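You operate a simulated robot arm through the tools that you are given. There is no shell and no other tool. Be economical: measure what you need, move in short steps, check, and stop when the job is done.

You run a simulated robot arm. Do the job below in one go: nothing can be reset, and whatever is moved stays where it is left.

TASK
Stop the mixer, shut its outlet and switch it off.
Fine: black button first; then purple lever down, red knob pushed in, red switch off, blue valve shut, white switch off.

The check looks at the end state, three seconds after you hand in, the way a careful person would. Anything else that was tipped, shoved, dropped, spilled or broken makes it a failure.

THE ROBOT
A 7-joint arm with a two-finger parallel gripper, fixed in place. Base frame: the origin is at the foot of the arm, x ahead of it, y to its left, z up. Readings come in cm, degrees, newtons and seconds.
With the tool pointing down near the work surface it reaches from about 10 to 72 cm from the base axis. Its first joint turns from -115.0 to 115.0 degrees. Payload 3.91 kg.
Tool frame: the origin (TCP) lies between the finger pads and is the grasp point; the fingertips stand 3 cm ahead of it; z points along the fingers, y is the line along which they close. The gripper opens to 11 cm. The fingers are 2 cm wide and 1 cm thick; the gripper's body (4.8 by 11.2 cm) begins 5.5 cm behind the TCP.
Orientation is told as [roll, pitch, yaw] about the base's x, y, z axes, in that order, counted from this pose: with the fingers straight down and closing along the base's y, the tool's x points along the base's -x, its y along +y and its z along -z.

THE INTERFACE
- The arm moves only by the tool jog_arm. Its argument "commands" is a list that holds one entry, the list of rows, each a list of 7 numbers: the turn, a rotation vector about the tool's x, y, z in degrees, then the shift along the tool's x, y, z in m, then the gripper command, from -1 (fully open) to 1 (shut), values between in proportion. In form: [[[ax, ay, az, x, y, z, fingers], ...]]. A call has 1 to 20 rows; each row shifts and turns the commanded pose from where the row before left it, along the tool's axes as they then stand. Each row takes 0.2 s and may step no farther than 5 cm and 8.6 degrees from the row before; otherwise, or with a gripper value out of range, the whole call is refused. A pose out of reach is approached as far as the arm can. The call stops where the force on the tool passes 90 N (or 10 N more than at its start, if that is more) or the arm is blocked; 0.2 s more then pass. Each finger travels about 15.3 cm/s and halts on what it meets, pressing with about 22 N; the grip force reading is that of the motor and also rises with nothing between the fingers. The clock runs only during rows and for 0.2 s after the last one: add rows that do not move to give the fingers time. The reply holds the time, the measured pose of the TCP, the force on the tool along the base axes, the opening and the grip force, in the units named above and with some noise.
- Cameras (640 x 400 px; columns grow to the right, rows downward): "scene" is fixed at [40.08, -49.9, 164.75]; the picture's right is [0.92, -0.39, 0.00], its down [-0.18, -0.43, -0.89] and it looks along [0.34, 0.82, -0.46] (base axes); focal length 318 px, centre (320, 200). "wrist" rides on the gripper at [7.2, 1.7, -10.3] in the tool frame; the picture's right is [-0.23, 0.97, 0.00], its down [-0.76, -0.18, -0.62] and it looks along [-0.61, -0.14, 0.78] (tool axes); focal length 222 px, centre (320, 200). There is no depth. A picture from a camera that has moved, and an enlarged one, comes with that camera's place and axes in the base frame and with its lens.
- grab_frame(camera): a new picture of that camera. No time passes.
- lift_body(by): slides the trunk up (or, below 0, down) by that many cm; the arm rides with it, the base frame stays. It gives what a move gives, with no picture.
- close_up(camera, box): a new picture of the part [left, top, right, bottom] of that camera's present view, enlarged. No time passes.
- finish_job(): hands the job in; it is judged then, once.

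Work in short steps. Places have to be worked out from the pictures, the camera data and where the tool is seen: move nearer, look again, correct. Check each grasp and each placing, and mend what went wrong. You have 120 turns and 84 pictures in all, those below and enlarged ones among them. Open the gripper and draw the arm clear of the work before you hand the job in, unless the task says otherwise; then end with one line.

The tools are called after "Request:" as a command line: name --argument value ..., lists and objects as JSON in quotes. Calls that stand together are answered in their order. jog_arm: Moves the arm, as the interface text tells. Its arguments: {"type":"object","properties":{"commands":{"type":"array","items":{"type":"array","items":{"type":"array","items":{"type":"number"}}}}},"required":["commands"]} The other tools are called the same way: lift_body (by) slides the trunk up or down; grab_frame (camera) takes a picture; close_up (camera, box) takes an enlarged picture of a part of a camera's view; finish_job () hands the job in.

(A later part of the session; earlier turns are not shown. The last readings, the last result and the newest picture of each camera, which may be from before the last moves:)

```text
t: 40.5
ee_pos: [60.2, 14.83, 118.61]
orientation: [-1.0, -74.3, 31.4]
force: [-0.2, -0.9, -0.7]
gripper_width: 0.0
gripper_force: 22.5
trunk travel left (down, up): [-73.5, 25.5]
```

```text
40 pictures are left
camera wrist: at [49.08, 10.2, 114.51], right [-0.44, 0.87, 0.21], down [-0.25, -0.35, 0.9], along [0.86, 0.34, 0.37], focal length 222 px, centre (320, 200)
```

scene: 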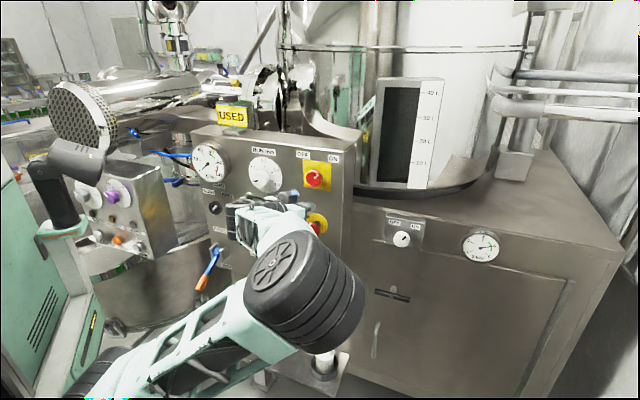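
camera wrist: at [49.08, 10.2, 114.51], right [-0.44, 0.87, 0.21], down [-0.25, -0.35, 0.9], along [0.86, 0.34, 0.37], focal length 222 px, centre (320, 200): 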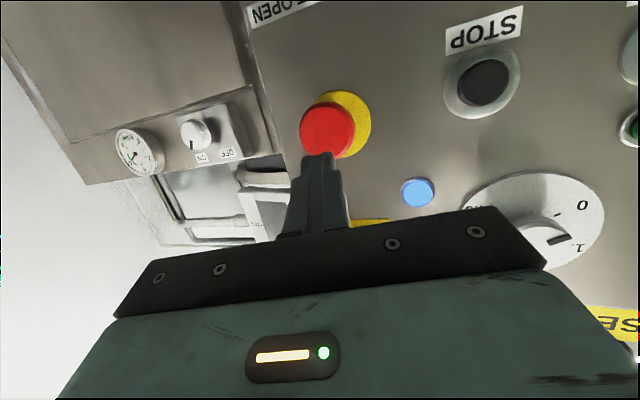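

Lined up, about 4.5 cm from the head. I'll approach along the panel normal and push until resistance or travel shows.

Request:
jog_arm --commands '[[[0, 0, 0, 0.0086, -0.004, 0.0025, 1], [0, 0, 0, -0.008, 0.0077, 0.0278, 1], [0, 0, 0, -0.0013, 0.0013, 0.0046, 1], [0, 0, 0, -0.0013, 0.0013, 0.0046, 1], [0, 0, 0, -0.0013, 0.0013, 0.0046, 1], [0, 0, 0, -0.0013, 0.0013, 0.0046, 1], [0, 0, 0, 0, 0, 0, 1]]]'

Request:
grab_frame --camera "wrist"

```text
t: 42.0
ee_pos: [63.83, 17.9, 117.82]
orientation: [-1.1, -74.3, 31.5]
force: [-36.1, -38.9, -1.9]
gripper_width: 0.02
gripper_force: 21.8
out of reach, approached as far as the arm can: row 1
trunk travel left (down, up): [-73.5, 25.5]
```

```text
39 pictures are left
camera wrist: at [52.79, 13.29, 113.55], right [-0.44, 0.87, 0.21], down [-0.25, -0.35, 0.9], along [0.86, 0.34, 0.37], focal length 222 px, centre (320, 200)
```

wrist: 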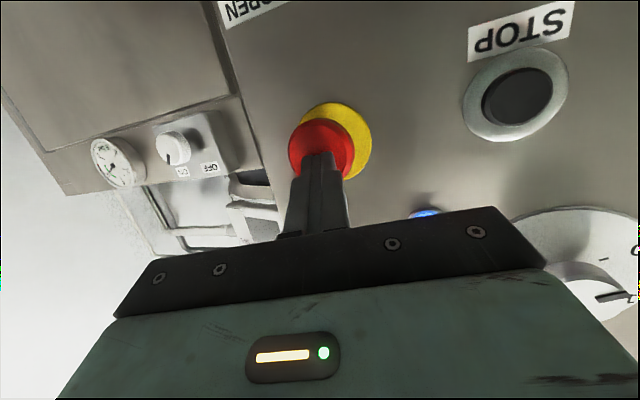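

Contact at about 53 N, with the head apparently not yet at its stop. I'll push further in small steps.

Request:
jog_arm --commands '[[[0, 0, 0, -0.0013, 0.0013, 0.0046, 1], [0, 0, 0, -0.0013, 0.0013, 0.0046, 1], [0, 0, 0, -0.0013, 0.0013, 0.0046, 1], [0, 0, 0, -0.0013, 0.0013, 0.0046, 1], [0, 0, 0, 0, 0, 0, 1]]]'

Request:
grab_frame --camera "wrist"

```text
t: 42.5
ee_pos: [63.87, 17.94, 117.75]
orientation: [-1.9, -74.2, 32.3]
force: [-46.0, -56.7, 16.3]
gripper_width: 0.01
gripper_force: 22.1
trunk travel left (down, up): [-73.5, 25.5]
stopped in row 2: the force on the tool passed its limit (the readings are from after the stop); the commanded pose is now the measured one
```

```text
38 pictures are left
camera wrist: at [52.79, 13.31, 113.57], right [-0.44, 0.87, 0.21], down [-0.25, -0.34, 0.9], along [0.86, 0.34, 0.37], focal length 222 px, centre (320, 200)
```

wrist: 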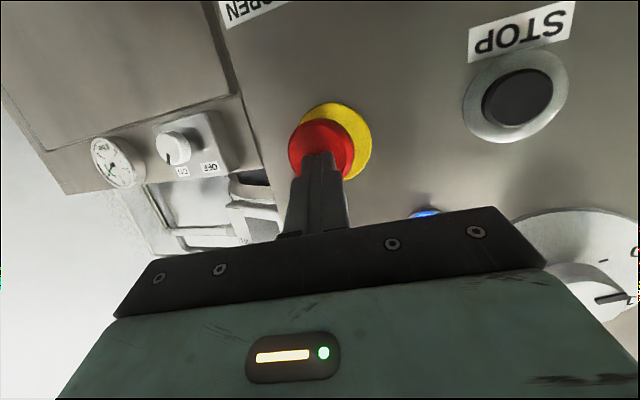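

The force limit was reached without further travel. I'll retreat and compare the head's position.

Request:
jog_arm --commands '[[[0, 0, 0, 0.002, -0.002, -0.01, 1], [0, 0, 0, 0, 0, -0.04, 1], [0, 0, 0, 0, 0, -0.02, 1], [0, 0, 0, 0, 0, 0, 1]]]'

Request:
close_up --camera "scene" --box '[240, 150, 400, 290]'

Request:
grab_frame --camera "wrist"

```text
t: 43.5
ee_pos: [59.26, 15.39, 119.44]
orientation: [-1.7, -73.9, 32.0]
force: [0.0, 0.0, -0.1]
gripper_width: 0.02
gripper_force: 21.3
out of reach, approached as far as the arm can: row 3
trunk travel left (down, up): [-73.5, 25.5]
```

```text
2.86 times, centred on (320, 220) of scene
camera zoom: at [40.08, -49.9, 164.75], right [0.92, -0.39, 0.0], down [-0.18, -0.43, -0.89], along [0.34, 0.82, -0.46], focal length 909 px, centre (320, 143)
```

zoom: 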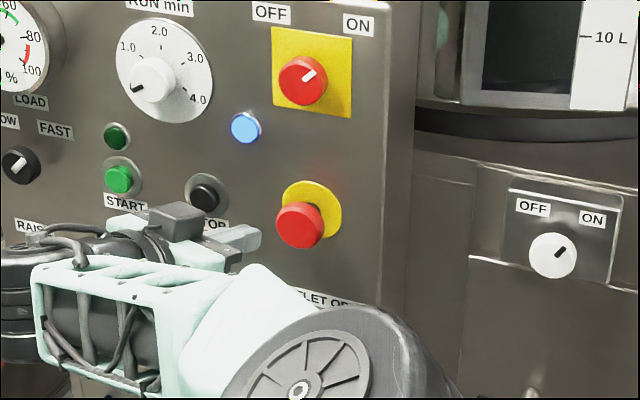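

```text
36 pictures are left
camera wrist: at [48.05, 10.82, 115.46], right [-0.44, 0.87, 0.21], down [-0.25, -0.34, 0.91], along [0.86, 0.35, 0.37], focal length 222 px, centre (320, 200)
```

wrist: 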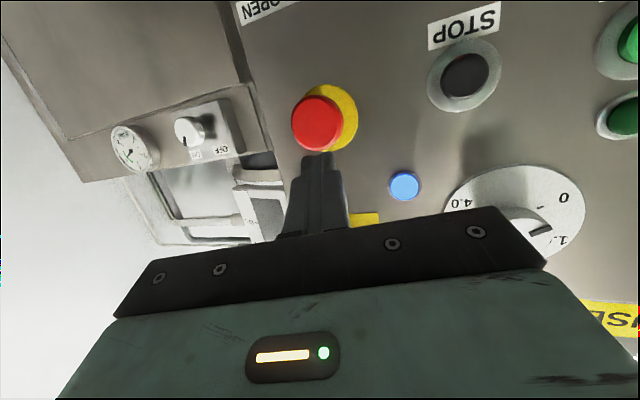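

The head has moved in and its stem is no longer visible. I'll zoom in to judge whether that is full travel.

Request:
close_up --camera "scene" --box '[290, 200, 340, 250]'

Request:
close_up --camera "wrist" --box '[270, 70, 380, 170]'

```text
8.00 times, centred on (315, 225) of scene
camera zoom: at [40.08, -49.9, 164.75], right [0.92, -0.39, 0.0], down [-0.18, -0.43, -0.89], along [0.34, 0.82, -0.46], focal length 2545 px, centre (360, 0)
```

zoom: 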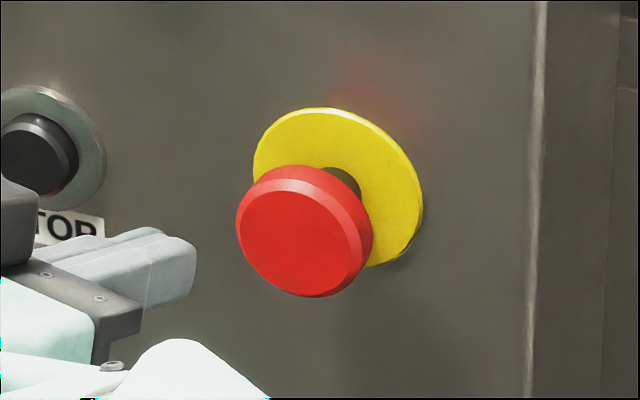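

```text
4.00 times, centred on (325, 120) of wrist
camera zoom: at [48.05, 10.82, 115.46], right [-0.44, 0.87, 0.21], down [-0.25, -0.34, 0.91], along [0.86, 0.35, 0.37], focal length 888 px, centre (300, 520)
```

zoom: 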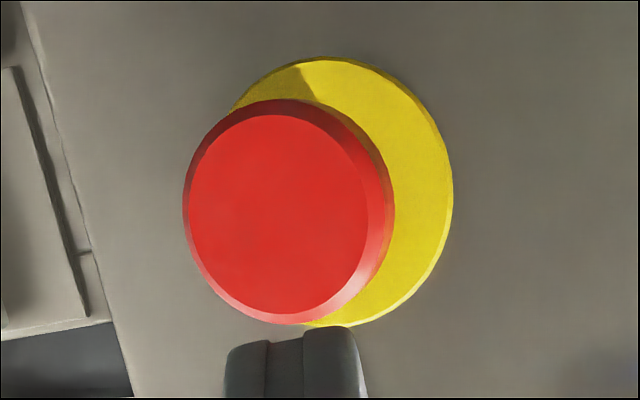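

The mushroom went in about 1 cm to a hard stop and stayed there, so it is latched. Next is the red switch at about (67.3, 20.3, 131.8). I'll raise the trunk 12 cm and, well off the panel, turn the tool square to it and open the fingers part way.

Request:
lift_body --by 12

Request:
jog_arm --commands '[[[0, 0, 0, 0, 0, -0.03, 1], [0, -5.5, 0, 0, 0, 0, 0.5], [0, -5.5, 0, 0, 0, 0, -0.3], [0, -5.5, 0, 0, 0, 0, -0.3], [-4, 0, 0, 0, 0, 0, -0.3], [-4, 0, 0, 0, 0, 0, -0.3], [-4, 0, 0, 0, 0, 0, -0.3], [0, 0, 0, 0, 0, 0, -0.3]]]'

Request:
grab_frame --camera "scene"

Request:
grab_frame --camera "wrist"

```text
t: 45.0
ee_pos: [59.13, 15.32, 131.53]
orientation: [-1.7, -73.9, 32.0]
force: [0.6, 0.3, 0.4]
gripper_width: 0.0
gripper_force: 22.0
trunk travel left (down, up): [-85.5, 13.5]
```

```text
t: 46.8
ee_pos: [60.1, 17.05, 133.96]
orientation: [-129.9, -89.4, 160.3]
force: [0.1, -0.3, 0.4]
gripper_width: 7.18
gripper_force: 0.0
out of reach, approached as far as the arm can: row 1, 2, 3, 4, 5, 6, 7
trunk travel left (down, up): [-85.5, 13.5]
```

```text
33 pictures are left
```

scene: 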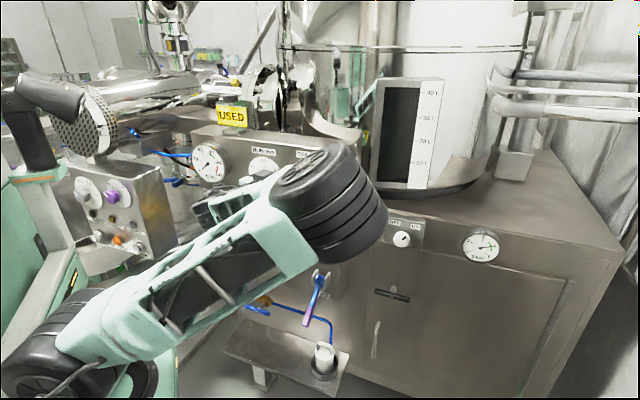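

```text
32 pictures are left
camera wrist: at [50.35, 13.27, 126.7], right [-0.5, 0.84, 0.22], down [-0.45, -0.47, 0.76], along [0.74, 0.28, 0.61], focal length 222 px, centre (320, 200)
```

wrist: 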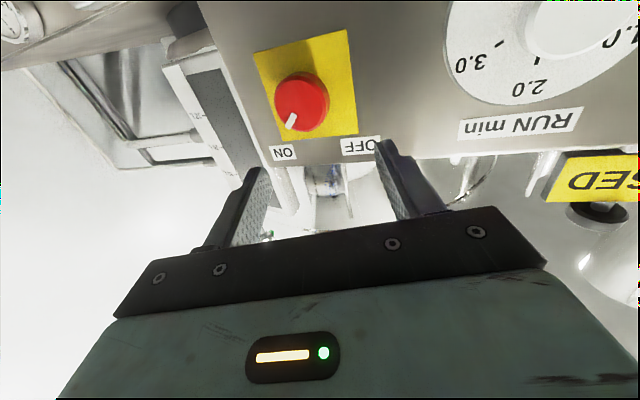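

The knob is at about (67.3, 20.4, 131.4). I'll line up and move 3 cm forward, then try again to square the tool from there.

Request:
jog_arm --commands '[[[0, 0, 0, 0.025, -0.007, 0, -0.3], [0, 0, 0, 0, 0, 0.03, -0.3], [-4, 0, 0, 0, 0, 0, -0.3], [-4, 0, 0, 0, 0, 0, -0.3], [-4, 0, 0, 0, 0, 0, -0.3], [0, 0, 0, 0, 0, 0, -0.3]]]'

Request:
grab_frame --camera "wrist"

```text
t: 48.2
ee_pos: [62.77, 18.24, 134.66]
orientation: [-121.4, -89.5, 151.8]
force: [0.0, -0.4, 1.1]
gripper_width: 7.14
gripper_force: 0.2
out of reach, approached as far as the arm can: row 1, 2, 3, 4, 5
trunk travel left (down, up): [-85.5, 13.5]
```

```text
31 pictures are left
camera wrist: at [53.04, 14.52, 127.3], right [-0.49, 0.84, 0.22], down [-0.45, -0.46, 0.76], along [0.74, 0.28, 0.61], focal length 222 px, centre (320, 200)
```

wrist: 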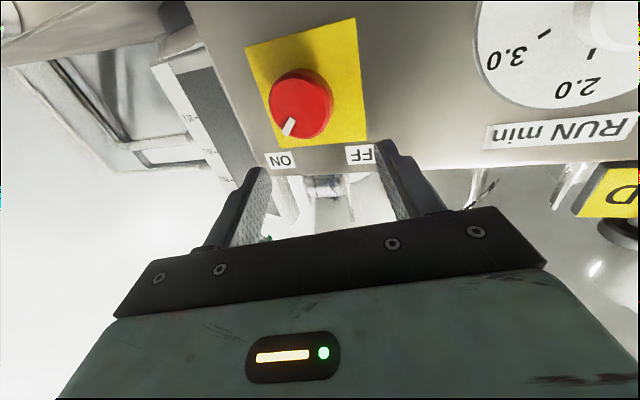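

The limit is over-folding (the shoulder is too high), so lowering the trunk should relieve it. I'll drop 10 cm, then raise the hand relative to it.

Request:
lift_body --by -10

Request:
jog_arm --commands '[[[0, 0, 0, -0.035, 0, -0.01, -0.3], [0, 0, 0, -0.033, 0, 0, -0.3], [-4, 0, 0, 0, 0, 0, -0.3], [-4, 0, 0, 0, 0, 0, -0.3], [-4, 0, 0, 0, 0, 0, -0.3], [0, 0, 0, 0, 0, 0, -0.3]]]'

Request:
grab_frame --camera "wrist"

```text
t: 49.5
ee_pos: [62.77, 18.26, 124.63]
orientation: [-121.6, -89.5, 152.1]
force: [1.0, -0.4, -0.5]
gripper_width: 7.15
gripper_force: 0.0
trunk travel left (down, up): [-75.5, 23.5]
```

```text
t: 50.9
ee_pos: [61.7, 17.81, 131.33]
orientation: [-108.5, -89.4, 150.8]
force: [-0.5, -0.6, 0.9]
gripper_width: 7.15
gripper_force: 0.0
trunk travel left (down, up): [-75.5, 23.5]
```

```text
30 pictures are left
camera wrist: at [53.06, 12.1, 124.09], right [-0.66, 0.72, 0.22], down [-0.35, -0.55, 0.76], along [0.67, 0.43, 0.61], focal length 222 px, centre (320, 200)
```

wrist: 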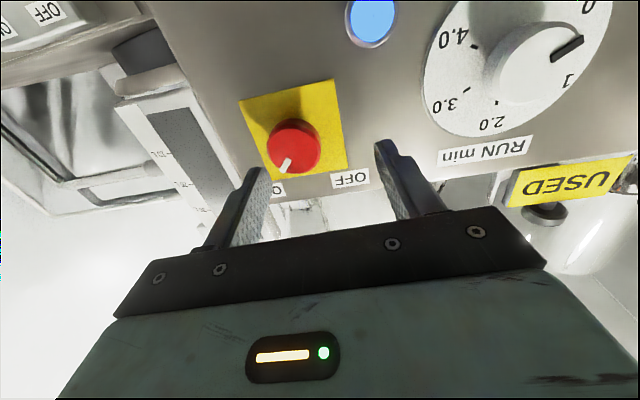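

Now nearly square (azimuth 42°) and free. I'll shift 1.9 cm right to the knob axis and pre-roll the fingers by +43° so the −90° turn is centred.

Request:
jog_arm --commands '[[[0, 0, 0, 0.001, -0.019, 0, -0.3], [0, 0, 8.6, 0, 0, 0, -0.3], [0, 0, 8.6, 0, 0, 0, -0.3], [0, 0, 8.6, 0, 0, 0, -0.3], [0, 0, 8.6, 0, 0, 0, -0.3], [0, 0, 8.6, 0, 0, 0, -0.3], [0, 0, 0, 0, 0, 0.025, -0.3], [0, 0, 0, 0, 0, 0, -0.3]]]'

Request:
grab_frame --camera "wrist"

Request:
grab_frame --camera "scene"

```text
t: 52.7
ee_pos: [65.01, 18.09, 131.43]
orientation: [90.3, -47.5, -47.7]
force: [-0.7, -0.3, -0.2]
gripper_width: 7.15
gripper_force: 0.1
trunk travel left (down, up): [-75.5, 23.5]
```

```text
29 pictures are left
camera wrist: at [53.22, 15.66, 127.22], right [-0.38, 0.42, 0.83], down [-0.03, -0.9, 0.44], along [0.92, 0.15, 0.35], focal length 222 px, centre (320, 200)
```

wrist: 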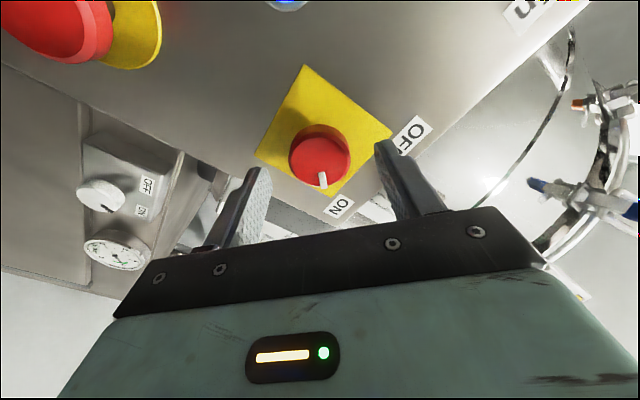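

```text
28 pictures are left
```

scene: 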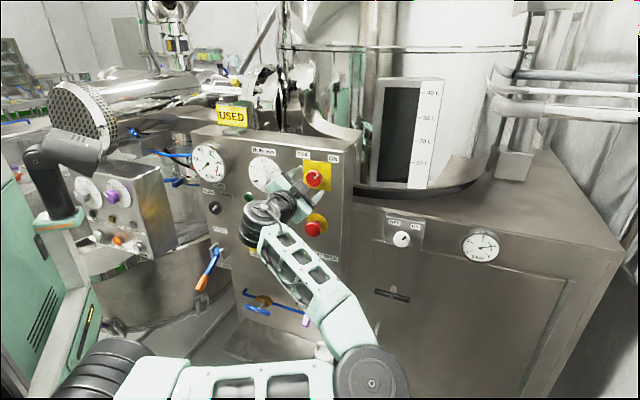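

Centred on the knob with about 3.2 cm to its face. I'll go forward 1.9 cm so the pads overlap the knob, then close.

Request:
jog_arm --commands '[[[0, 0, 0, 0, 0, 0.01, -0.3], [0, 0, 0, 0, 0, 0.009, -0.3], [0, 0, 0, 0, 0, 0, 0.2], [0, 0, 0, 0, 0, 0, 1], [0, 0, 0, 0, 0, 0, 1]]]'

Request:
grab_frame --camera "wrist"

```text
t: 53.9
ee_pos: [66.43, 19.37, 131.29]
orientation: [90.4, -47.5, -47.8]
force: [2.1, 0.0, 1.0]
gripper_width: 4.4
gripper_force: 45.1
trunk travel left (down, up): [-75.5, 23.5]
```

```text
27 pictures are left
camera wrist: at [54.62, 16.93, 127.11], right [-0.38, 0.42, 0.83], down [-0.03, -0.9, 0.44], along [0.92, 0.15, 0.35], focal length 222 px, centre (320, 200)
```

wrist: 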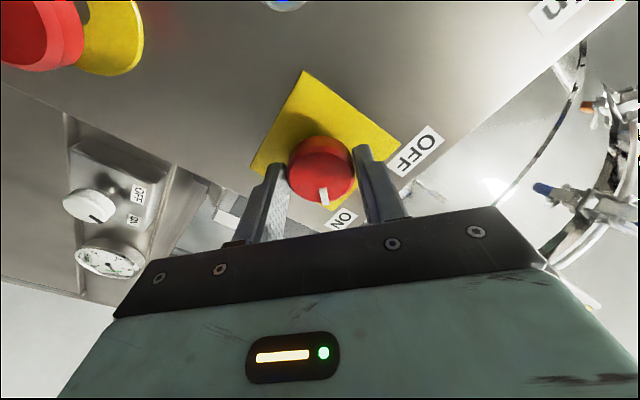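

Firm grip (4.4 cm, 45 N). I'll turn about −43° (counter-clockwise, toward OFF) first and check.

Request:
jog_arm --commands '[[[0, 0, -8.6, 0, 0, 0, 1], [0, 0, -8.6, 0, 0, 0, 1], [0, 0, -8.6, 0, 0, 0, 1], [0, 0, -8.6, 0, 0, 0, 1], [0, 0, -8.6, 0, 0, 0, 1], [0, 0, 0, 0, 0, 0, 1]]]'

Request:
grab_frame --camera "wrist"

```text
t: 55.3
ee_pos: [66.49, 19.18, 131.28]
orientation: [-95.6, -89.4, 137.9]
force: [-0.7, -13.6, -9.7]
gripper_width: 4.4
gripper_force: 45.0
trunk travel left (down, up): [-75.5, 23.5]
```

```text
26 pictures are left
camera wrist: at [57.76, 13.5, 124.02], right [-0.66, 0.72, 0.22], down [-0.35, -0.55, 0.76], along [0.67, 0.42, 0.61], focal length 222 px, centre (320, 200)
```

wrist: 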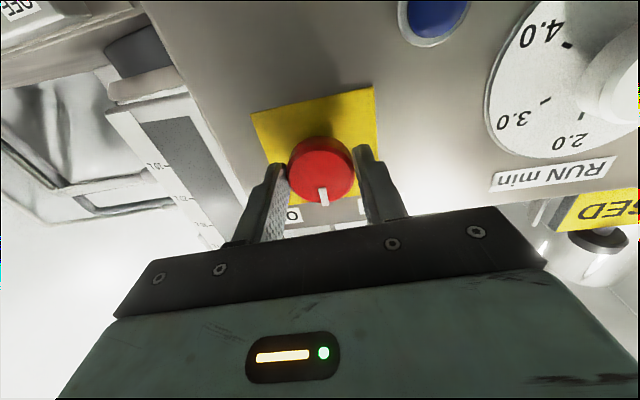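

The knob turns with the grip, and the blue lamp has gone out. I'll continue the remaining ~45°.

Request:
jog_arm --commands '[[[0, 0, -8.6, 0, 0, 0, 1], [0, 0, -8.6, 0, 0, 0, 1], [0, 0, -8.6, 0, 0, 0, 1], [0, 0, -8.6, 0, 0, 0, 1], [0, 0, -8.6, 0, 0, 0, 1], [0, 0, 0, 0, 0, 0, 1]]]'

Request:
grab_frame --camera "wrist"

```text
t: 56.7
ee_pos: [66.47, 19.11, 131.41]
orientation: [-90.3, -46.5, 132.3]
force: [19.3, -18.2, 4.0]
gripper_width: 4.4
gripper_force: 44.4
trunk travel left (down, up): [-75.5, 23.5]
```

```text
25 pictures are left
camera wrist: at [61.46, 9.46, 124.92], right [-0.58, 0.64, -0.51], down [-0.73, -0.13, 0.67], along [0.37, 0.76, 0.54], focal length 222 px, centre (320, 200)
```

wrist: 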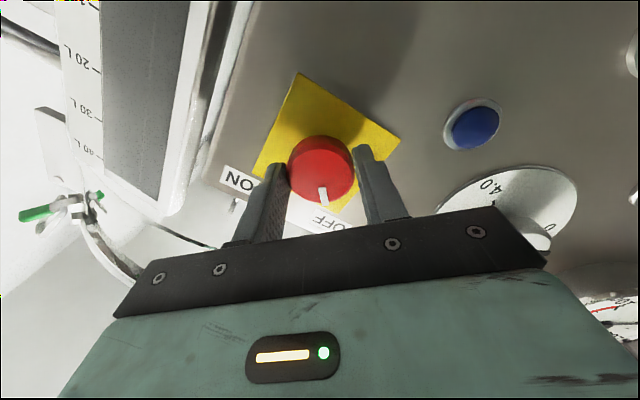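

The pointer now sits on OFF. I'll nudge 4° more to be sure of the stop, then release and back off straight.

Request:
jog_arm --commands '[[[0, 0, -4, 0, 0, 0, 1], [0, 0, 0, 0, 0, 0, 1], [0, 0, 0, 0, 0, 0, -0.3], [0, 0, 0, 0, 0, 0, -0.3], [0, 0, 0, 0, 0, -0.03, -0.3], [0, 0, 0, 0, 0, -0.04, -0.3], [0, 0, 0, 0, 0, 0, -0.3]]]'

Request:
grab_frame --camera "scene"

Request:
close_up --camera "scene" --box '[180, 120, 360, 232]'

```text
t: 58.3
ee_pos: [61.24, 14.78, 131.21]
orientation: [-90.2, -42.5, 132.5]
force: [0.0, -0.8, -0.3]
gripper_width: 7.12
gripper_force: 0.1
trunk travel left (down, up): [-75.5, 23.5]
```

```text
24 pictures are left
```

scene: 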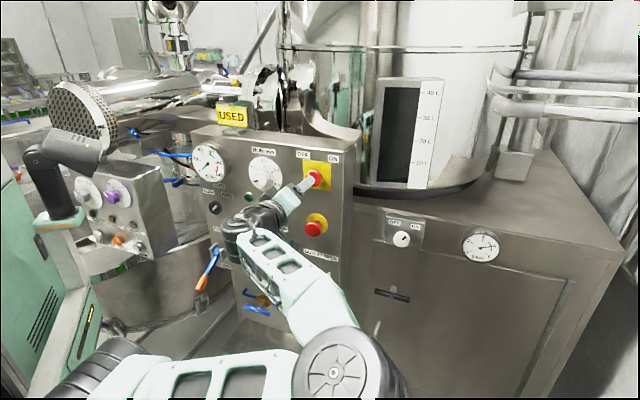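

```text
3.56 times, centred on (270, 176) of scene
camera zoom: at [40.08, -49.9, 164.75], right [0.92, -0.39, 0.0], down [-0.18, -0.43, -0.89], along [0.34, 0.82, -0.46], focal length 1131 px, centre (498, 285)
```

zoom: 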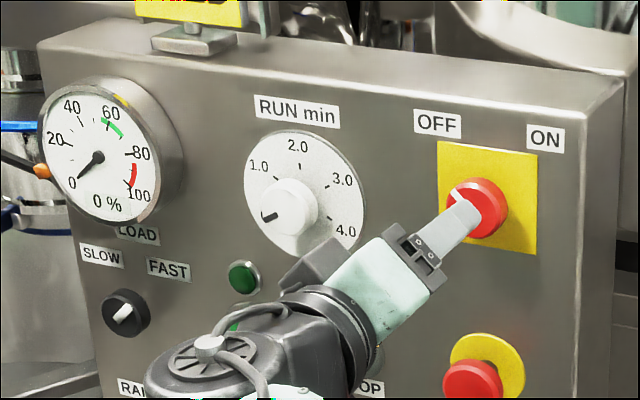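

The red switch is OFF, the lamps are out and the mushroom is in. The blue valve handle is low on the left at about (51.7, 41.5, 73). I'll back off, finish rolling so the fingers close vertically (−90°), and move left clear of the levers before lowering.

Request:
jog_arm --commands '[[[0, 0, -8.6, 0, 0, 0, -0.3], [0, 0, -8.6, 0, 0, 0, -0.3], [0, 0, -8.6, 0, 0, 0, -0.3], [0, 0, -8.6, 0, 0, 0, -0.3], [0, 0, -8.6, 0, 0, 0, -0.3], [0, 0, 0, -0.04, 0, -0.02, -0.3], [0, 0, 0, -0.04, 0, -0.02, -0.3], [0, 0, 0, -0.04, 0, 0, -0.3], [0, 0, 0, -0.04, 0, 0, -0.3], [0, 0, 0, -0.04, 0, 0, -0.3], [0, 0, 0, 0, 0, 0, -0.3]]]'

Request:
grab_frame --camera "scene"

```text
t: 60.7
ee_pos: [46.16, 28.02, 132.3]
orientation: [-90.2, 0.5, 132.3]
force: [0.0, 0.6, -0.2]
gripper_width: 7.16
gripper_force: 0.0
out of reach, approached as far as the arm can: row 7
trunk travel left (down, up): [-75.5, 23.5]
```

```text
22 pictures are left
```

scene: 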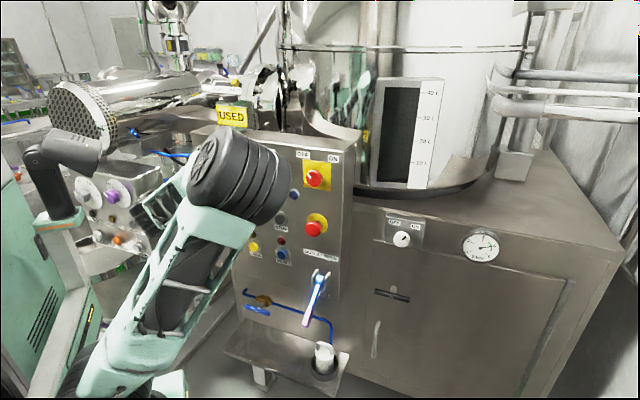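

The elbow swung up but is clear of the panel. I'll lower the trunk in stages and check.

Request:
lift_body --by -22

Request:
jog_arm --commands '[[[0, 0, 0, 0, 0, -0.03, 0], [0, 0, 0, 0, 0, -0.03, 0.2], [0, 0, 0, 0, 0, 0, 0.2]]]'

Request:
grab_frame --camera "scene"

```text
t: 63.1
ee_pos: [46.15, 28.01, 110.43]
orientation: [-90.2, 0.4, 132.3]
force: [0.3, -0.3, -0.3]
gripper_width: 7.17
gripper_force: 0.1
trunk travel left (down, up): [-53.5, 45.5]
```

```text
t: 63.9
ee_pos: [42.03, 25.01, 111.09]
orientation: [-90.1, 0.5, 132.3]
force: [0.4, 0.3, 0.1]
gripper_width: 4.39
gripper_force: 0.1
out of reach, approached as far as the arm can: row 2
trunk travel left (down, up): [-53.5, 45.5]
```

```text
21 pictures are left
```

scene: 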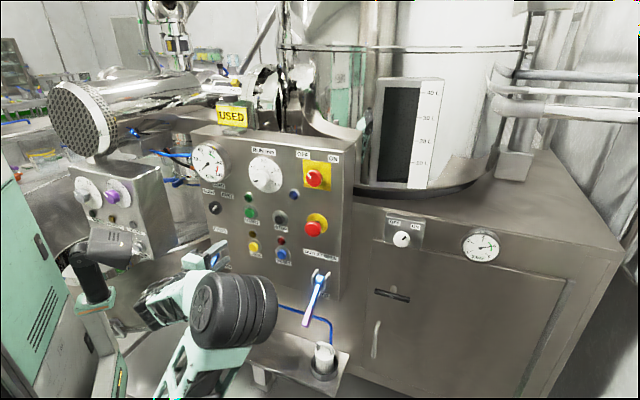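

Clear. I'll lower another 34 cm to valve height.

Request:
lift_body --by -34

Request:
grab_frame --camera "wrist"

Request:
grab_frame --camera "scene"

```text
t: 67.2
ee_pos: [41.98, 25.14, 77.02]
orientation: [-90.0, 0.4, 132.3]
force: [0.7, 0.3, 0.7]
gripper_width: 4.38
gripper_force: 0.0
trunk travel left (down, up): [-19.5, 79.5]
```

```text
20 pictures are left
camera wrist: at [39.36, 12.84, 75.47], right [-0.15, 0.16, -0.98], down [-0.97, 0.14, 0.17], along [0.17, 0.98, 0.14], focal length 222 px, centre (320, 200)
```

wrist: 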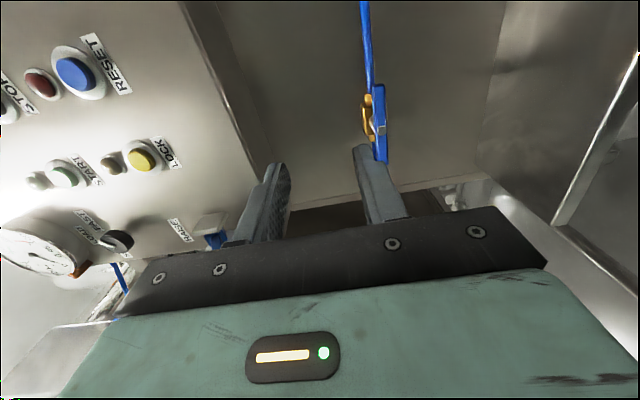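

```text
19 pictures are left
```

scene: 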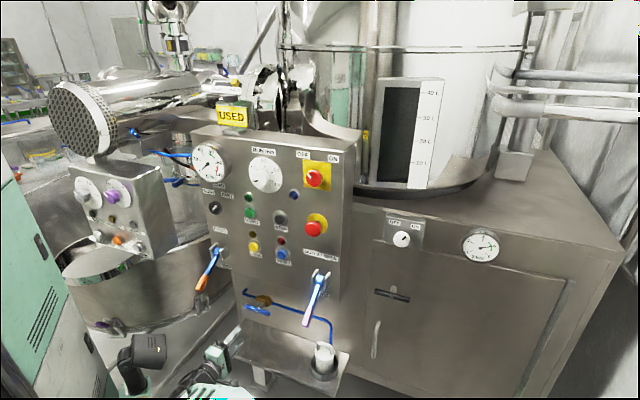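

The valve is in view. I'll zoom in on it from both cameras for a precise fix.

Request:
close_up --camera "wrist" --box '[290, 20, 450, 200]'

Request:
close_up --camera "scene" --box '[210, 270, 350, 390]'

```text
2.22 times, centred on (370, 110) of wrist
camera zoom: at [39.36, 12.84, 75.47], right [-0.15, 0.16, -0.98], down [-0.97, 0.14, 0.17], along [0.17, 0.98, 0.14], focal length 494 px, centre (209, 400)
```

zoom: 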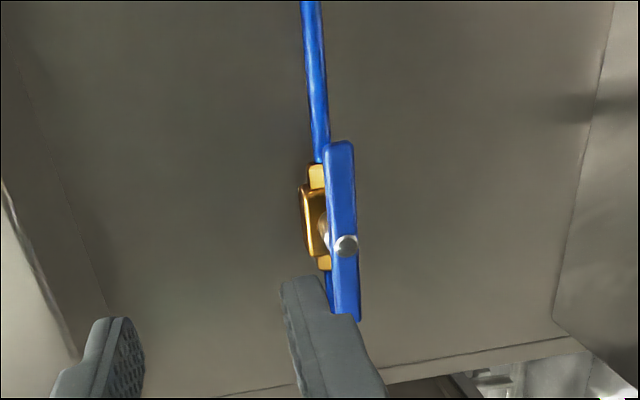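

```text
3.33 times, centred on (280, 330) of scene
camera zoom: at [40.08, -49.9, 164.75], right [0.92, -0.39, 0.0], down [-0.18, -0.43, -0.89], along [0.34, 0.82, -0.46], focal length 1060 px, centre (453, -233)
```

zoom: 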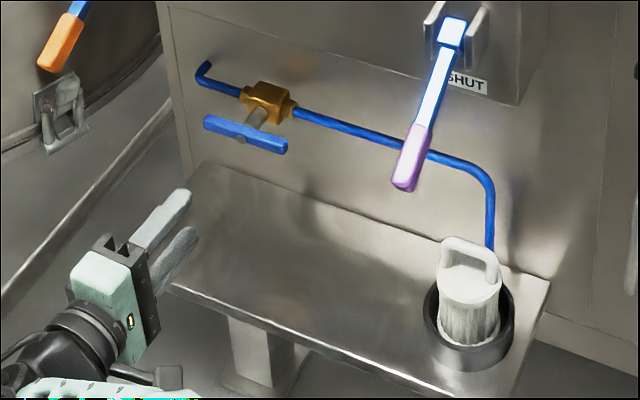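

The hub is at about (51.2, 39.7, 71). I'll shift left 4.6 cm and down 5.8 cm, then forward 10 cm, and re-check.

Request:
jog_arm --commands '[[[0, 0, 0, -0.03, 0.03, 0, 0.2], [0, 0, 0, -0.016, 0.028, 0, 0.2], [0, 0, 0, 0, 0, 0.035, 0.2], [0, 0, 0, 0, 0, 0.035, 0.2], [0, 0, 0, 0, 0, 0.03, 0.2], [0, 0, 0, 0, 0, 0, 0.2]]]'

Request:
grab_frame --camera "wrist"

Request:
close_up --camera "scene" --box '[210, 270, 350, 390]'

```text
t: 68.6
ee_pos: [46.42, 35.38, 71.26]
orientation: [-90.1, 0.4, 132.3]
force: [0.1, 0.1, -0.7]
gripper_width: 4.42
gripper_force: 0.0
trunk travel left (down, up): [-19.5, 79.5]
```

```text
16 pictures are left
camera wrist: at [43.74, 23.03, 69.69], right [-0.15, 0.16, -0.98], down [-0.97, 0.14, 0.17], along [0.17, 0.98, 0.14], focal length 222 px, centre (320, 200)
```

wrist: 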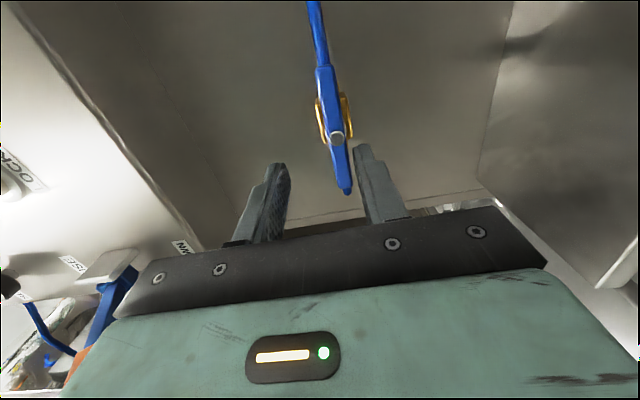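

```text
3.33 times, centred on (280, 330) of scene
camera zoom: at [40.08, -49.9, 164.75], right [0.92, -0.39, 0.0], down [-0.18, -0.43, -0.89], along [0.34, 0.82, -0.46], focal length 1060 px, centre (453, -233)
```

zoom: 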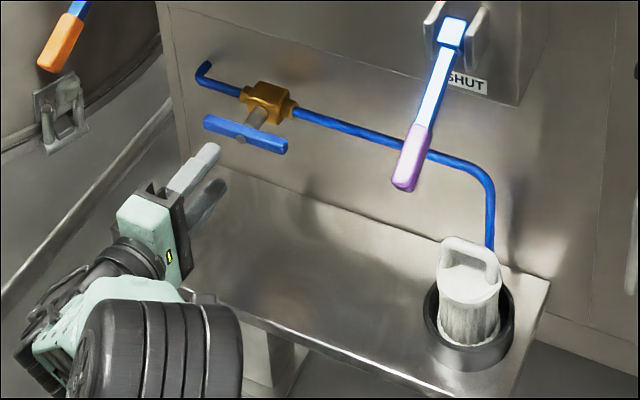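

Laterally aligned; the bar is about 1.2 cm lower than the tool axis and 6.4 cm ahead. I'll drop 1.2 cm, advance 5.2 cm and close on the bar.

Request:
jog_arm --commands '[[[0, 0, 0, 0, 0.012, 0, 0.2], [0, 0, 0, 0, 0, 0.02, 0.2], [0, 0, 0, 0, 0, 0.02, 0.2], [0, 0, 0, 0, 0, 0.012, 0.2], [0, 0, 0, 0, 0, 0, 1], [0, 0, 0, 0, 0, 0, 1]]]'

Request:
close_up --camera "wrist" --box '[220, 20, 460, 220]'

```text
t: 70.0
ee_pos: [50.3, 38.83, 69.95]
orientation: [-90.1, 0.4, 132.3]
force: [-0.5, -1.9, -1.7]
gripper_width: 1.55
gripper_force: 44.9
trunk travel left (down, up): [-19.5, 79.5]
```

```text
2.00 times, centred on (340, 120) of wrist
camera zoom: at [47.61, 26.47, 68.38], right [-0.15, 0.16, -0.98], down [-0.97, 0.14, 0.17], along [0.17, 0.98, 0.14], focal length 444 px, centre (280, 360)
```

zoom: 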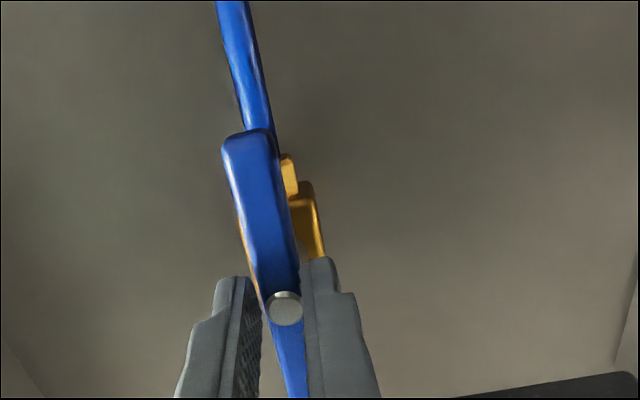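

The bar is gripped (1.55 cm). I'll try turning clockwise 26° and watch the force.

Request:
jog_arm --commands '[[[0, 0, 6.5, 0, 0, 0, 1], [0, 0, 6.5, 0, 0, 0, 1], [0, 0, 6.5, 0, 0, 0, 1], [0, 0, 6.5, 0, 0, 0, 1], [0, 0, 0, 0, 0, 0, 1]]]'

Request:
close_up --camera "wrist" --box '[220, 20, 460, 220]'

```text
t: 71.2
ee_pos: [50.27, 38.86, 69.63]
orientation: [-89.6, -25.5, 132.3]
force: [-0.1, 10.4, -34.9]
gripper_width: 1.58
gripper_force: 44.8
trunk travel left (down, up): [-19.5, 79.5]
```

```text
2.00 times, centred on (340, 120) of wrist
camera zoom: at [46.59, 27.55, 65.13], right [-0.43, 0.46, -0.78], down [-0.87, 0.03, 0.49], along [0.25, 0.89, 0.38], focal length 444 px, centre (280, 360)
```

zoom: 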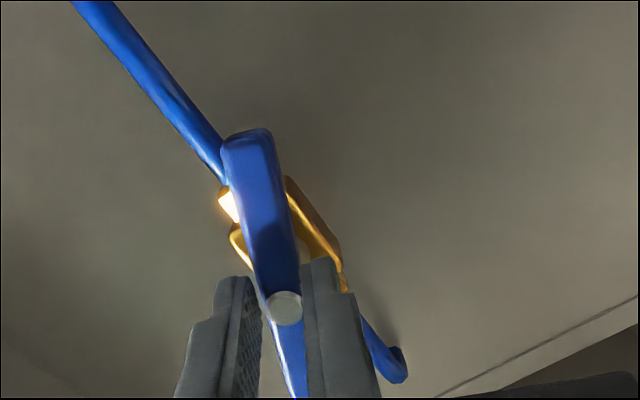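

It turns clockwise with the grip. I'll relieve a little downward offset and continue.

Request:
jog_arm --commands '[[[0, 0, 0, 0.0015, 0.003, 0, 1], [0, 0, 6.5, 0, 0, 0, 1], [0, 0, 6.5, 0, 0, 0, 1], [0, 0, 6.5, 0, 0, 0, 1], [0, 0, 6.5, 0, 0, 0, 1], [0, 0, 6.5, 0, 0, 0, 1], [0, 0, 0, 0, 0, 0, 1]]]'

```text
t: 72.8
ee_pos: [50.33, 38.73, 69.83]
orientation: [-90.4, -58.1, 132.6]
force: [-0.8, -1.5, 1.7]
gripper_width: 0.0
gripper_force: 37.6
trunk travel left (down, up): [-19.5, 79.5]
```

The grip came off (width 0). I'll look.

Request:
grab_frame --camera "wrist"

```text
12 pictures are left
camera wrist: at [44.34, 29.98, 62.77], right [-0.64, 0.7, -0.32], down [-0.63, -0.23, 0.74], along [0.44, 0.67, 0.59], focal length 222 px, centre (320, 200)
```

wrist: 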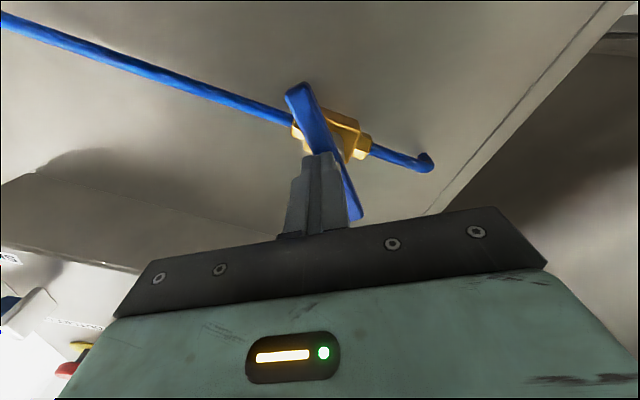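

The fingers slipped off the front and the bar is at about 45°. I'll back off 3 cm, open, align the roll to the bar and look once.

Request:
jog_arm --commands '[[[0, 0, 0, 0, 0, -0.03, 1], [0, 0, -6, 0, 0, 0, 0.2], [0, 0, -6, 0, 0, 0, 0.2], [0, 0, 0, 0, 0, 0, 0.2]]]'

Request:
grab_frame --camera "wrist"

```text
t: 73.8
ee_pos: [48.05, 36.69, 69.88]
orientation: [-90.2, -46.0, 132.4]
force: [-0.3, -0.4, 0.2]
gripper_width: 4.41
gripper_force: 0.0
trunk travel left (down, up): [-19.5, 79.5]
```

```text
11 pictures are left
camera wrist: at [43.02, 26.87, 63.39], right [-0.58, 0.64, -0.51], down [-0.73, -0.12, 0.67], along [0.36, 0.76, 0.54], focal length 222 px, centre (320, 200)
```

wrist: 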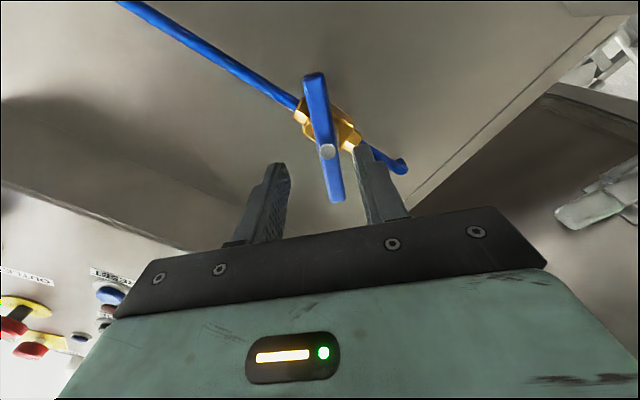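

The bar is aligned with the roll now, with the hub 4.9 cm ahead and 0.5 cm to the +y side. I'll grip deeper this time.

Request:
jog_arm --commands '[[[0, 0, 0, 0, 0.005, 0.02, 0.2], [0, 0, 0, 0, 0, 0.015, 0.2], [0, 0, 0, 0, 0, 0.007, 0.2], [0, 0, 0, 0, 0, 0, 1], [0, 0, 0, 0, 0, 0, 1]]]'

Request:
jog_arm --commands '[[[0, 0, 5, 0, 0, 0, 1], [0, 0, 5, 0, 0, 0, 1], [0, 0, 5, 0, 0, 0, 1], [0, 0, 0, 0, 0, 0, 1]]]'

```text
t: 75.0
ee_pos: [50.89, 39.81, 69.52]
orientation: [-90.4, -46.0, 132.4]
force: [4.0, -8.4, 8.4]
gripper_width: 1.59
gripper_force: 44.8
trunk travel left (down, up): [-19.5, 79.5]
```

```text
t: 76.0
ee_pos: [50.84, 39.97, 69.4]
orientation: [-90.2, -61.0, 132.5]
force: [2.8, -0.5, 1.7]
gripper_width: 1.59
gripper_force: 44.7
trunk travel left (down, up): [-19.5, 79.5]
```

The grip holds with low force. I'll continue clockwise toward vertical.

Request:
jog_arm --commands '[[[0, 0, 5, 0, 0, 0, 1], [0, 0, 5, 0, 0, 0, 1], [0, 0, 5, 0, 0, 0, 1], [0, 0, 5, 0, 0, 0, 1], [0, 0, 5, 0, 0, 0, 1], [0, 0, 4, 0, 0, 0, 1], [0, 0, 0, 0, 0, 0, 1]]]'

Request:
grab_frame --camera "wrist"

```text
t: 77.6
ee_pos: [50.6, 40.08, 69.23]
orientation: [4.6, -90.0, 38.4]
force: [-15.9, 35.3, -14.3]
gripper_width: 1.6
gripper_force: 45.0
trunk travel left (down, up): [-19.5, 79.5]
```

```text
10 pictures are left
camera wrist: at [41.91, 34.3, 62.02], right [-0.66, 0.71, 0.23], down [-0.33, -0.55, 0.76], along [0.67, 0.43, 0.6], focal length 222 px, centre (320, 200)
```

wrist: 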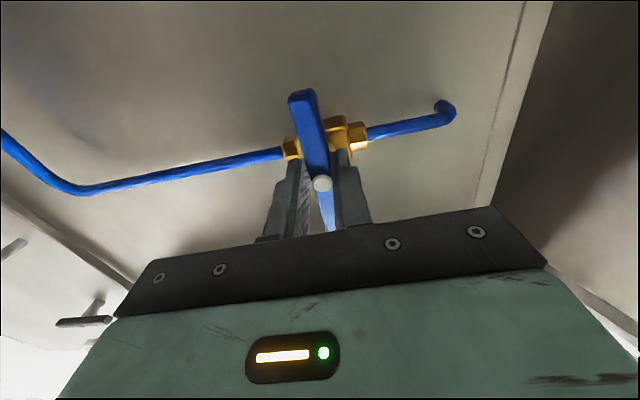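

The handle is now about perpendicular to the pipe and the force is building toward the stop. One small nudge, then release and back off.

Request:
jog_arm --commands '[[[0, 0, 4, 0, 0, 0, 1], [0, 0, 0, 0, 0, 0, 1]]]'

Request:
jog_arm --commands '[[[0, 0, 0, 0, 0, 0, 0.2], [0, 0, 0, 0, 0, 0, 0.2], [0, 0, 0, 0, 0, -0.03, 0.2], [0, 0, 0, 0, 0, -0.04, 0.2], [0, 0, 0, 0, 0, -0.04, 0.2], [0, 0, 0, 0, 0, 0, 1]]]'

Request:
close_up --camera "scene" --box '[210, 270, 350, 390]'

```text
t: 78.2
ee_pos: [50.55, 40.06, 69.18]
orientation: [87.1, -85.9, -44.1]
force: [-19.0, 37.0, -14.7]
gripper_width: 1.72
gripper_force: 45.4
trunk travel left (down, up): [-19.5, 79.5]
```

```text
t: 79.6
ee_pos: [42.82, 32.37, 69.47]
orientation: [92.1, -86.0, -49.9]
force: [-1.2, -0.1, 0.9]
gripper_width: 0.0
gripper_force: 21.9
trunk travel left (down, up): [-19.5, 79.5]
```

```text
3.33 times, centred on (280, 330) of scene
camera zoom: at [40.08, -49.9, 164.75], right [0.92, -0.39, 0.0], down [-0.18, -0.43, -0.89], along [0.34, 0.82, -0.46], focal length 1060 px, centre (453, -233)
```

zoom: 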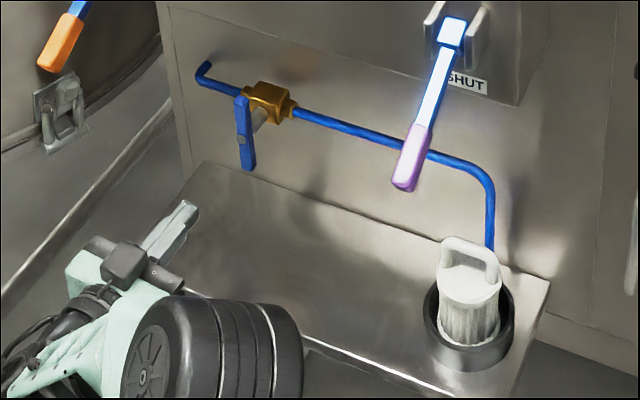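

The valve handle is vertical, across the pipe, so it is shut. The white knob is at about (88.5, 8.7, 114.5). I'll move right at this low height, clear of the tray and cup, then turn the tool toward radial.

Request:
jog_arm --commands '[[[0, 0, -4, 0, -0.03, -0.02, 1], [0, 0, 0, 0, -0.042, -0.015, 1], [0, 0, 0, 0, -0.042, -0.015, 1], [0, 0, 0, 0, -0.042, -0.01, 1], [0, 0, 0, 0, -0.042, 0, 1], [0, 0, 0, 0, -0.042, 0, 1], [0, 0, 0, 0, -0.042, 0, 1], [0, 0, 0, 0, -0.042, 0, 1], [0, 0, 0, 0, -0.042, 0, 1], [7, 0, 0, 0, -0.03, 0, 1], [7, 0, 0, 0, 0, 0, 1], [7, 0, 0, 0, 0, 0, 1], [0, 0, 0, 0, 0, 0, 1]]]'

Request:
grab_frame --camera "scene"

```text
t: 82.4
ee_pos: [68.5, 6.25, 72.11]
orientation: [160.9, -89.9, -139.5]
force: [-0.9, 0.8, 0.3]
gripper_width: 0.01
gripper_force: 21.6
out of reach, approached as far as the arm can: row 2, 3, 4, 5
trunk travel left (down, up): [-19.5, 79.5]
```

```text
8 pictures are left
```

scene: 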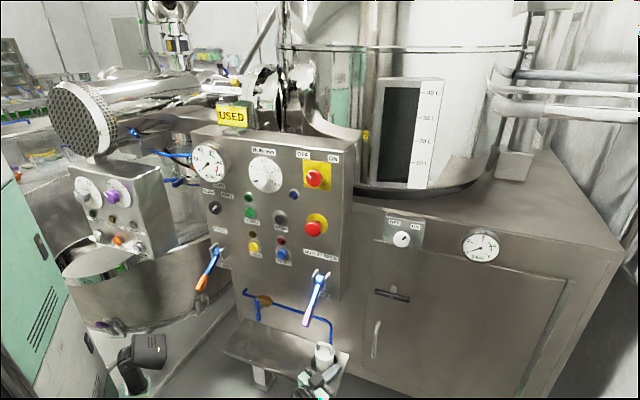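

Nothing was disturbed. I'll move 8 cm further right, clear of the purple lever, then raise the trunk 46 cm.

Request:
jog_arm --commands '[[[0, 0, 0, 0, -0.04, 0, 1], [0, 0, 0, 0, -0.04, 0, 1], [0, 0, 0, 0, 0, 0, 0]]]'

Request:
lift_body --by 46

Request:
grab_frame --camera "wrist"

```text
t: 83.2
ee_pos: [71.62, -1.16, 72.1]
orientation: [170.0, -89.9, -148.5]
force: [-0.2, -0.5, 0.2]
gripper_width: 5.5
gripper_force: 0.0
trunk travel left (down, up): [-19.5, 79.5]
```

```text
refused: 46 is not a number from -40 to 40
```

```text
7 pictures are left
camera wrist: at [61.41, -3.3, 64.85], right [-0.35, 0.91, 0.23], down [-0.52, -0.39, 0.76], along [0.78, 0.15, 0.61], focal length 222 px, centre (320, 200)
```

wrist: 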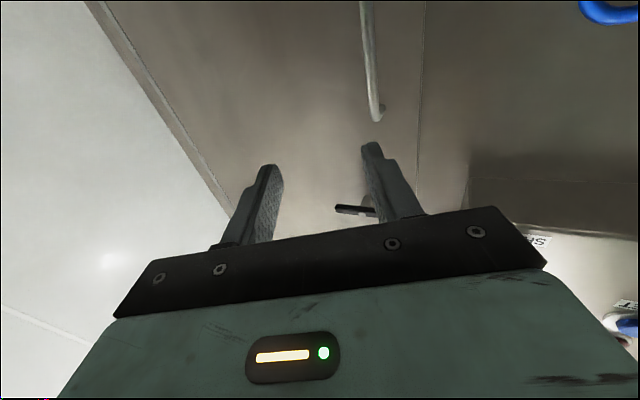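

The lift is limited to 40 per call. The door handles ahead are more than 10 cm away, so I'll lift 40 and then 6.

Request:
lift_body --by 40

Request:
lift_body --by 6

Request:
jog_arm --commands '[[[0, 0, 0, 0.02, 0, 0, 0], [0, 0, 0, 0.016, 0, 0.02, 0], [0, 0, 0, 0, 0, 0.03, 0], [0, 0, 0, 0, 0, 0.02, 0], [0, 0, 0, 0, 0, 0, 0]]]'

Request:
grab_frame --camera "wrist"

```text
t: 87.0
ee_pos: [71.57, -1.16, 112.11]
orientation: [159.5, -89.9, -138.1]
force: [0.2, -0.3, -0.2]
gripper_width: 5.51
gripper_force: 0.0
trunk travel left (down, up): [-59.5, 39.5]
```

```text
t: 88.0
ee_pos: [71.65, -1.05, 118.08]
orientation: [158.5, -89.9, -137.2]
force: [0.1, 0.1, 0.3]
gripper_width: 5.48
gripper_force: 0.0
trunk travel left (down, up): [-65.5, 33.5]
```

```text
t: 89.2
ee_pos: [78.02, 1.56, 115.55]
orientation: [-116.6, -87.7, 137.7]
force: [0.1, -0.5, -0.5]
gripper_width: 5.47
gripper_force: 0.1
trunk travel left (down, up): [-65.5, 33.5]
```

```text
6 pictures are left
camera wrist: at [68.0, -0.83, 108.11], right [-0.36, 0.91, 0.19], down [-0.54, -0.37, 0.76], along [0.76, 0.17, 0.63], focal length 222 px, centre (320, 200)
```

wrist: 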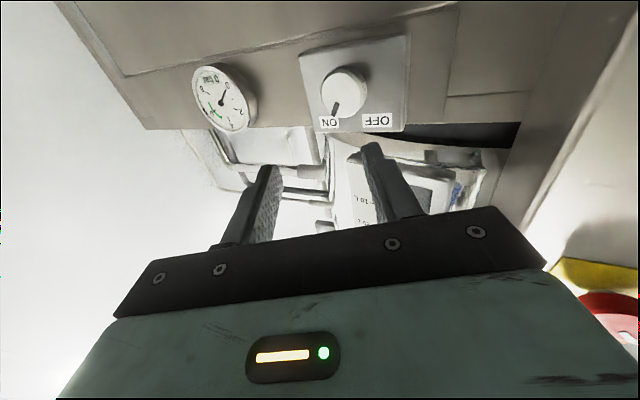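

The knob is confirmed near (88.5, 8.4, 114.3). I'll square the tool toward azimuth 40°, line up and advance partway, watching for reach limits.

Request:
jog_arm --commands '[[[-6.3, 0, 0, 0, 0, 0, 0], [-6.3, 0, 0, 0, 0, 0, 0], [-6.3, 0, 0, 0, 0, 0, 0], [0, 0, 0, 0.012, -0.015, 0, 0], [0, 0, 0, 0, 0, 0.03, 0], [0, 0, 0, 0, 0, 0.03, 0], [0, 0, 0, 0, 0, 0, 0]]]'

```text
t: 90.8
ee_pos: [83.56, 4.1, 113.21]
orientation: [-178.9, -89.8, -140.9]
force: [0.1, 0.5, -1.3]
gripper_width: 5.49
gripper_force: 0.1
trunk travel left (down, up): [-65.5, 33.5]
```

No limits hit. I'll pre-roll +43° and look.

Request:
jog_arm --commands '[[[0, 0, 8.6, 0, 0, 0, 0], [0, 0, 8.6, 0, 0, 0, 0], [0, 0, 8.6, 0, 0, 0, 0], [0, 0, 8.6, 0, 0, 0, 0], [0, 0, 8.6, 0, 0, 0, 0], [0, 0, 0, 0, 0, 0, 0]]]'

Request:
grab_frame --camera "wrist"

```text
t: 92.2
ee_pos: [83.67, 4.15, 113.59]
orientation: [90.3, -47.6, -50.1]
force: [-0.8, -0.3, 1.1]
gripper_width: 5.49
gripper_force: 0.0
trunk travel left (down, up): [-65.5, 33.5]
```

```text
5 pictures are left
camera wrist: at [71.83, 2.2, 109.48], right [-0.37, 0.43, 0.82], down [-0.06, -0.9, 0.44], along [0.93, 0.11, 0.36], focal length 222 px, centre (320, 200)
```

wrist: 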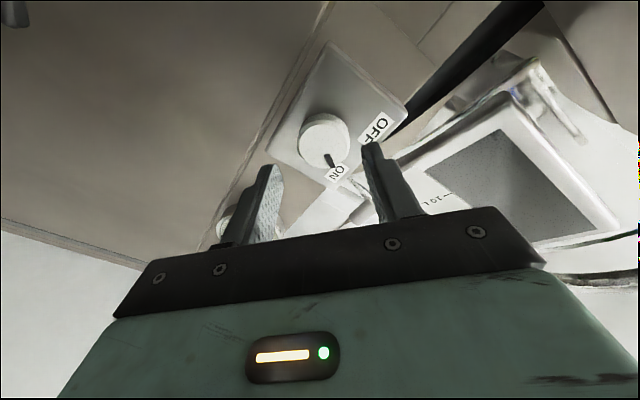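

Aligned, with the knob face about 6.4 cm ahead. I'll advance 4.9 cm and close.

Request:
jog_arm --commands '[[[0, 0, 0, -0.002, 0.003, 0.02, 0], [0, 0, 0, 0, 0, 0.02, 0], [0, 0, 0, 0, 0, 0.009, 0], [0, 0, 0, 0, 0, 0, 0.5], [0, 0, 0, 0, 0, 0, 1], [0, 0, 0, 0, 0, 0, 1]]]'

```text
t: 93.6
ee_pos: [87.29, 7.63, 113.67]
orientation: [90.3, -47.0, -49.9]
force: [-7.7, -2.8, -4.6]
gripper_width: 4.39
gripper_force: 45.1
trunk travel left (down, up): [-65.5, 33.5]
```

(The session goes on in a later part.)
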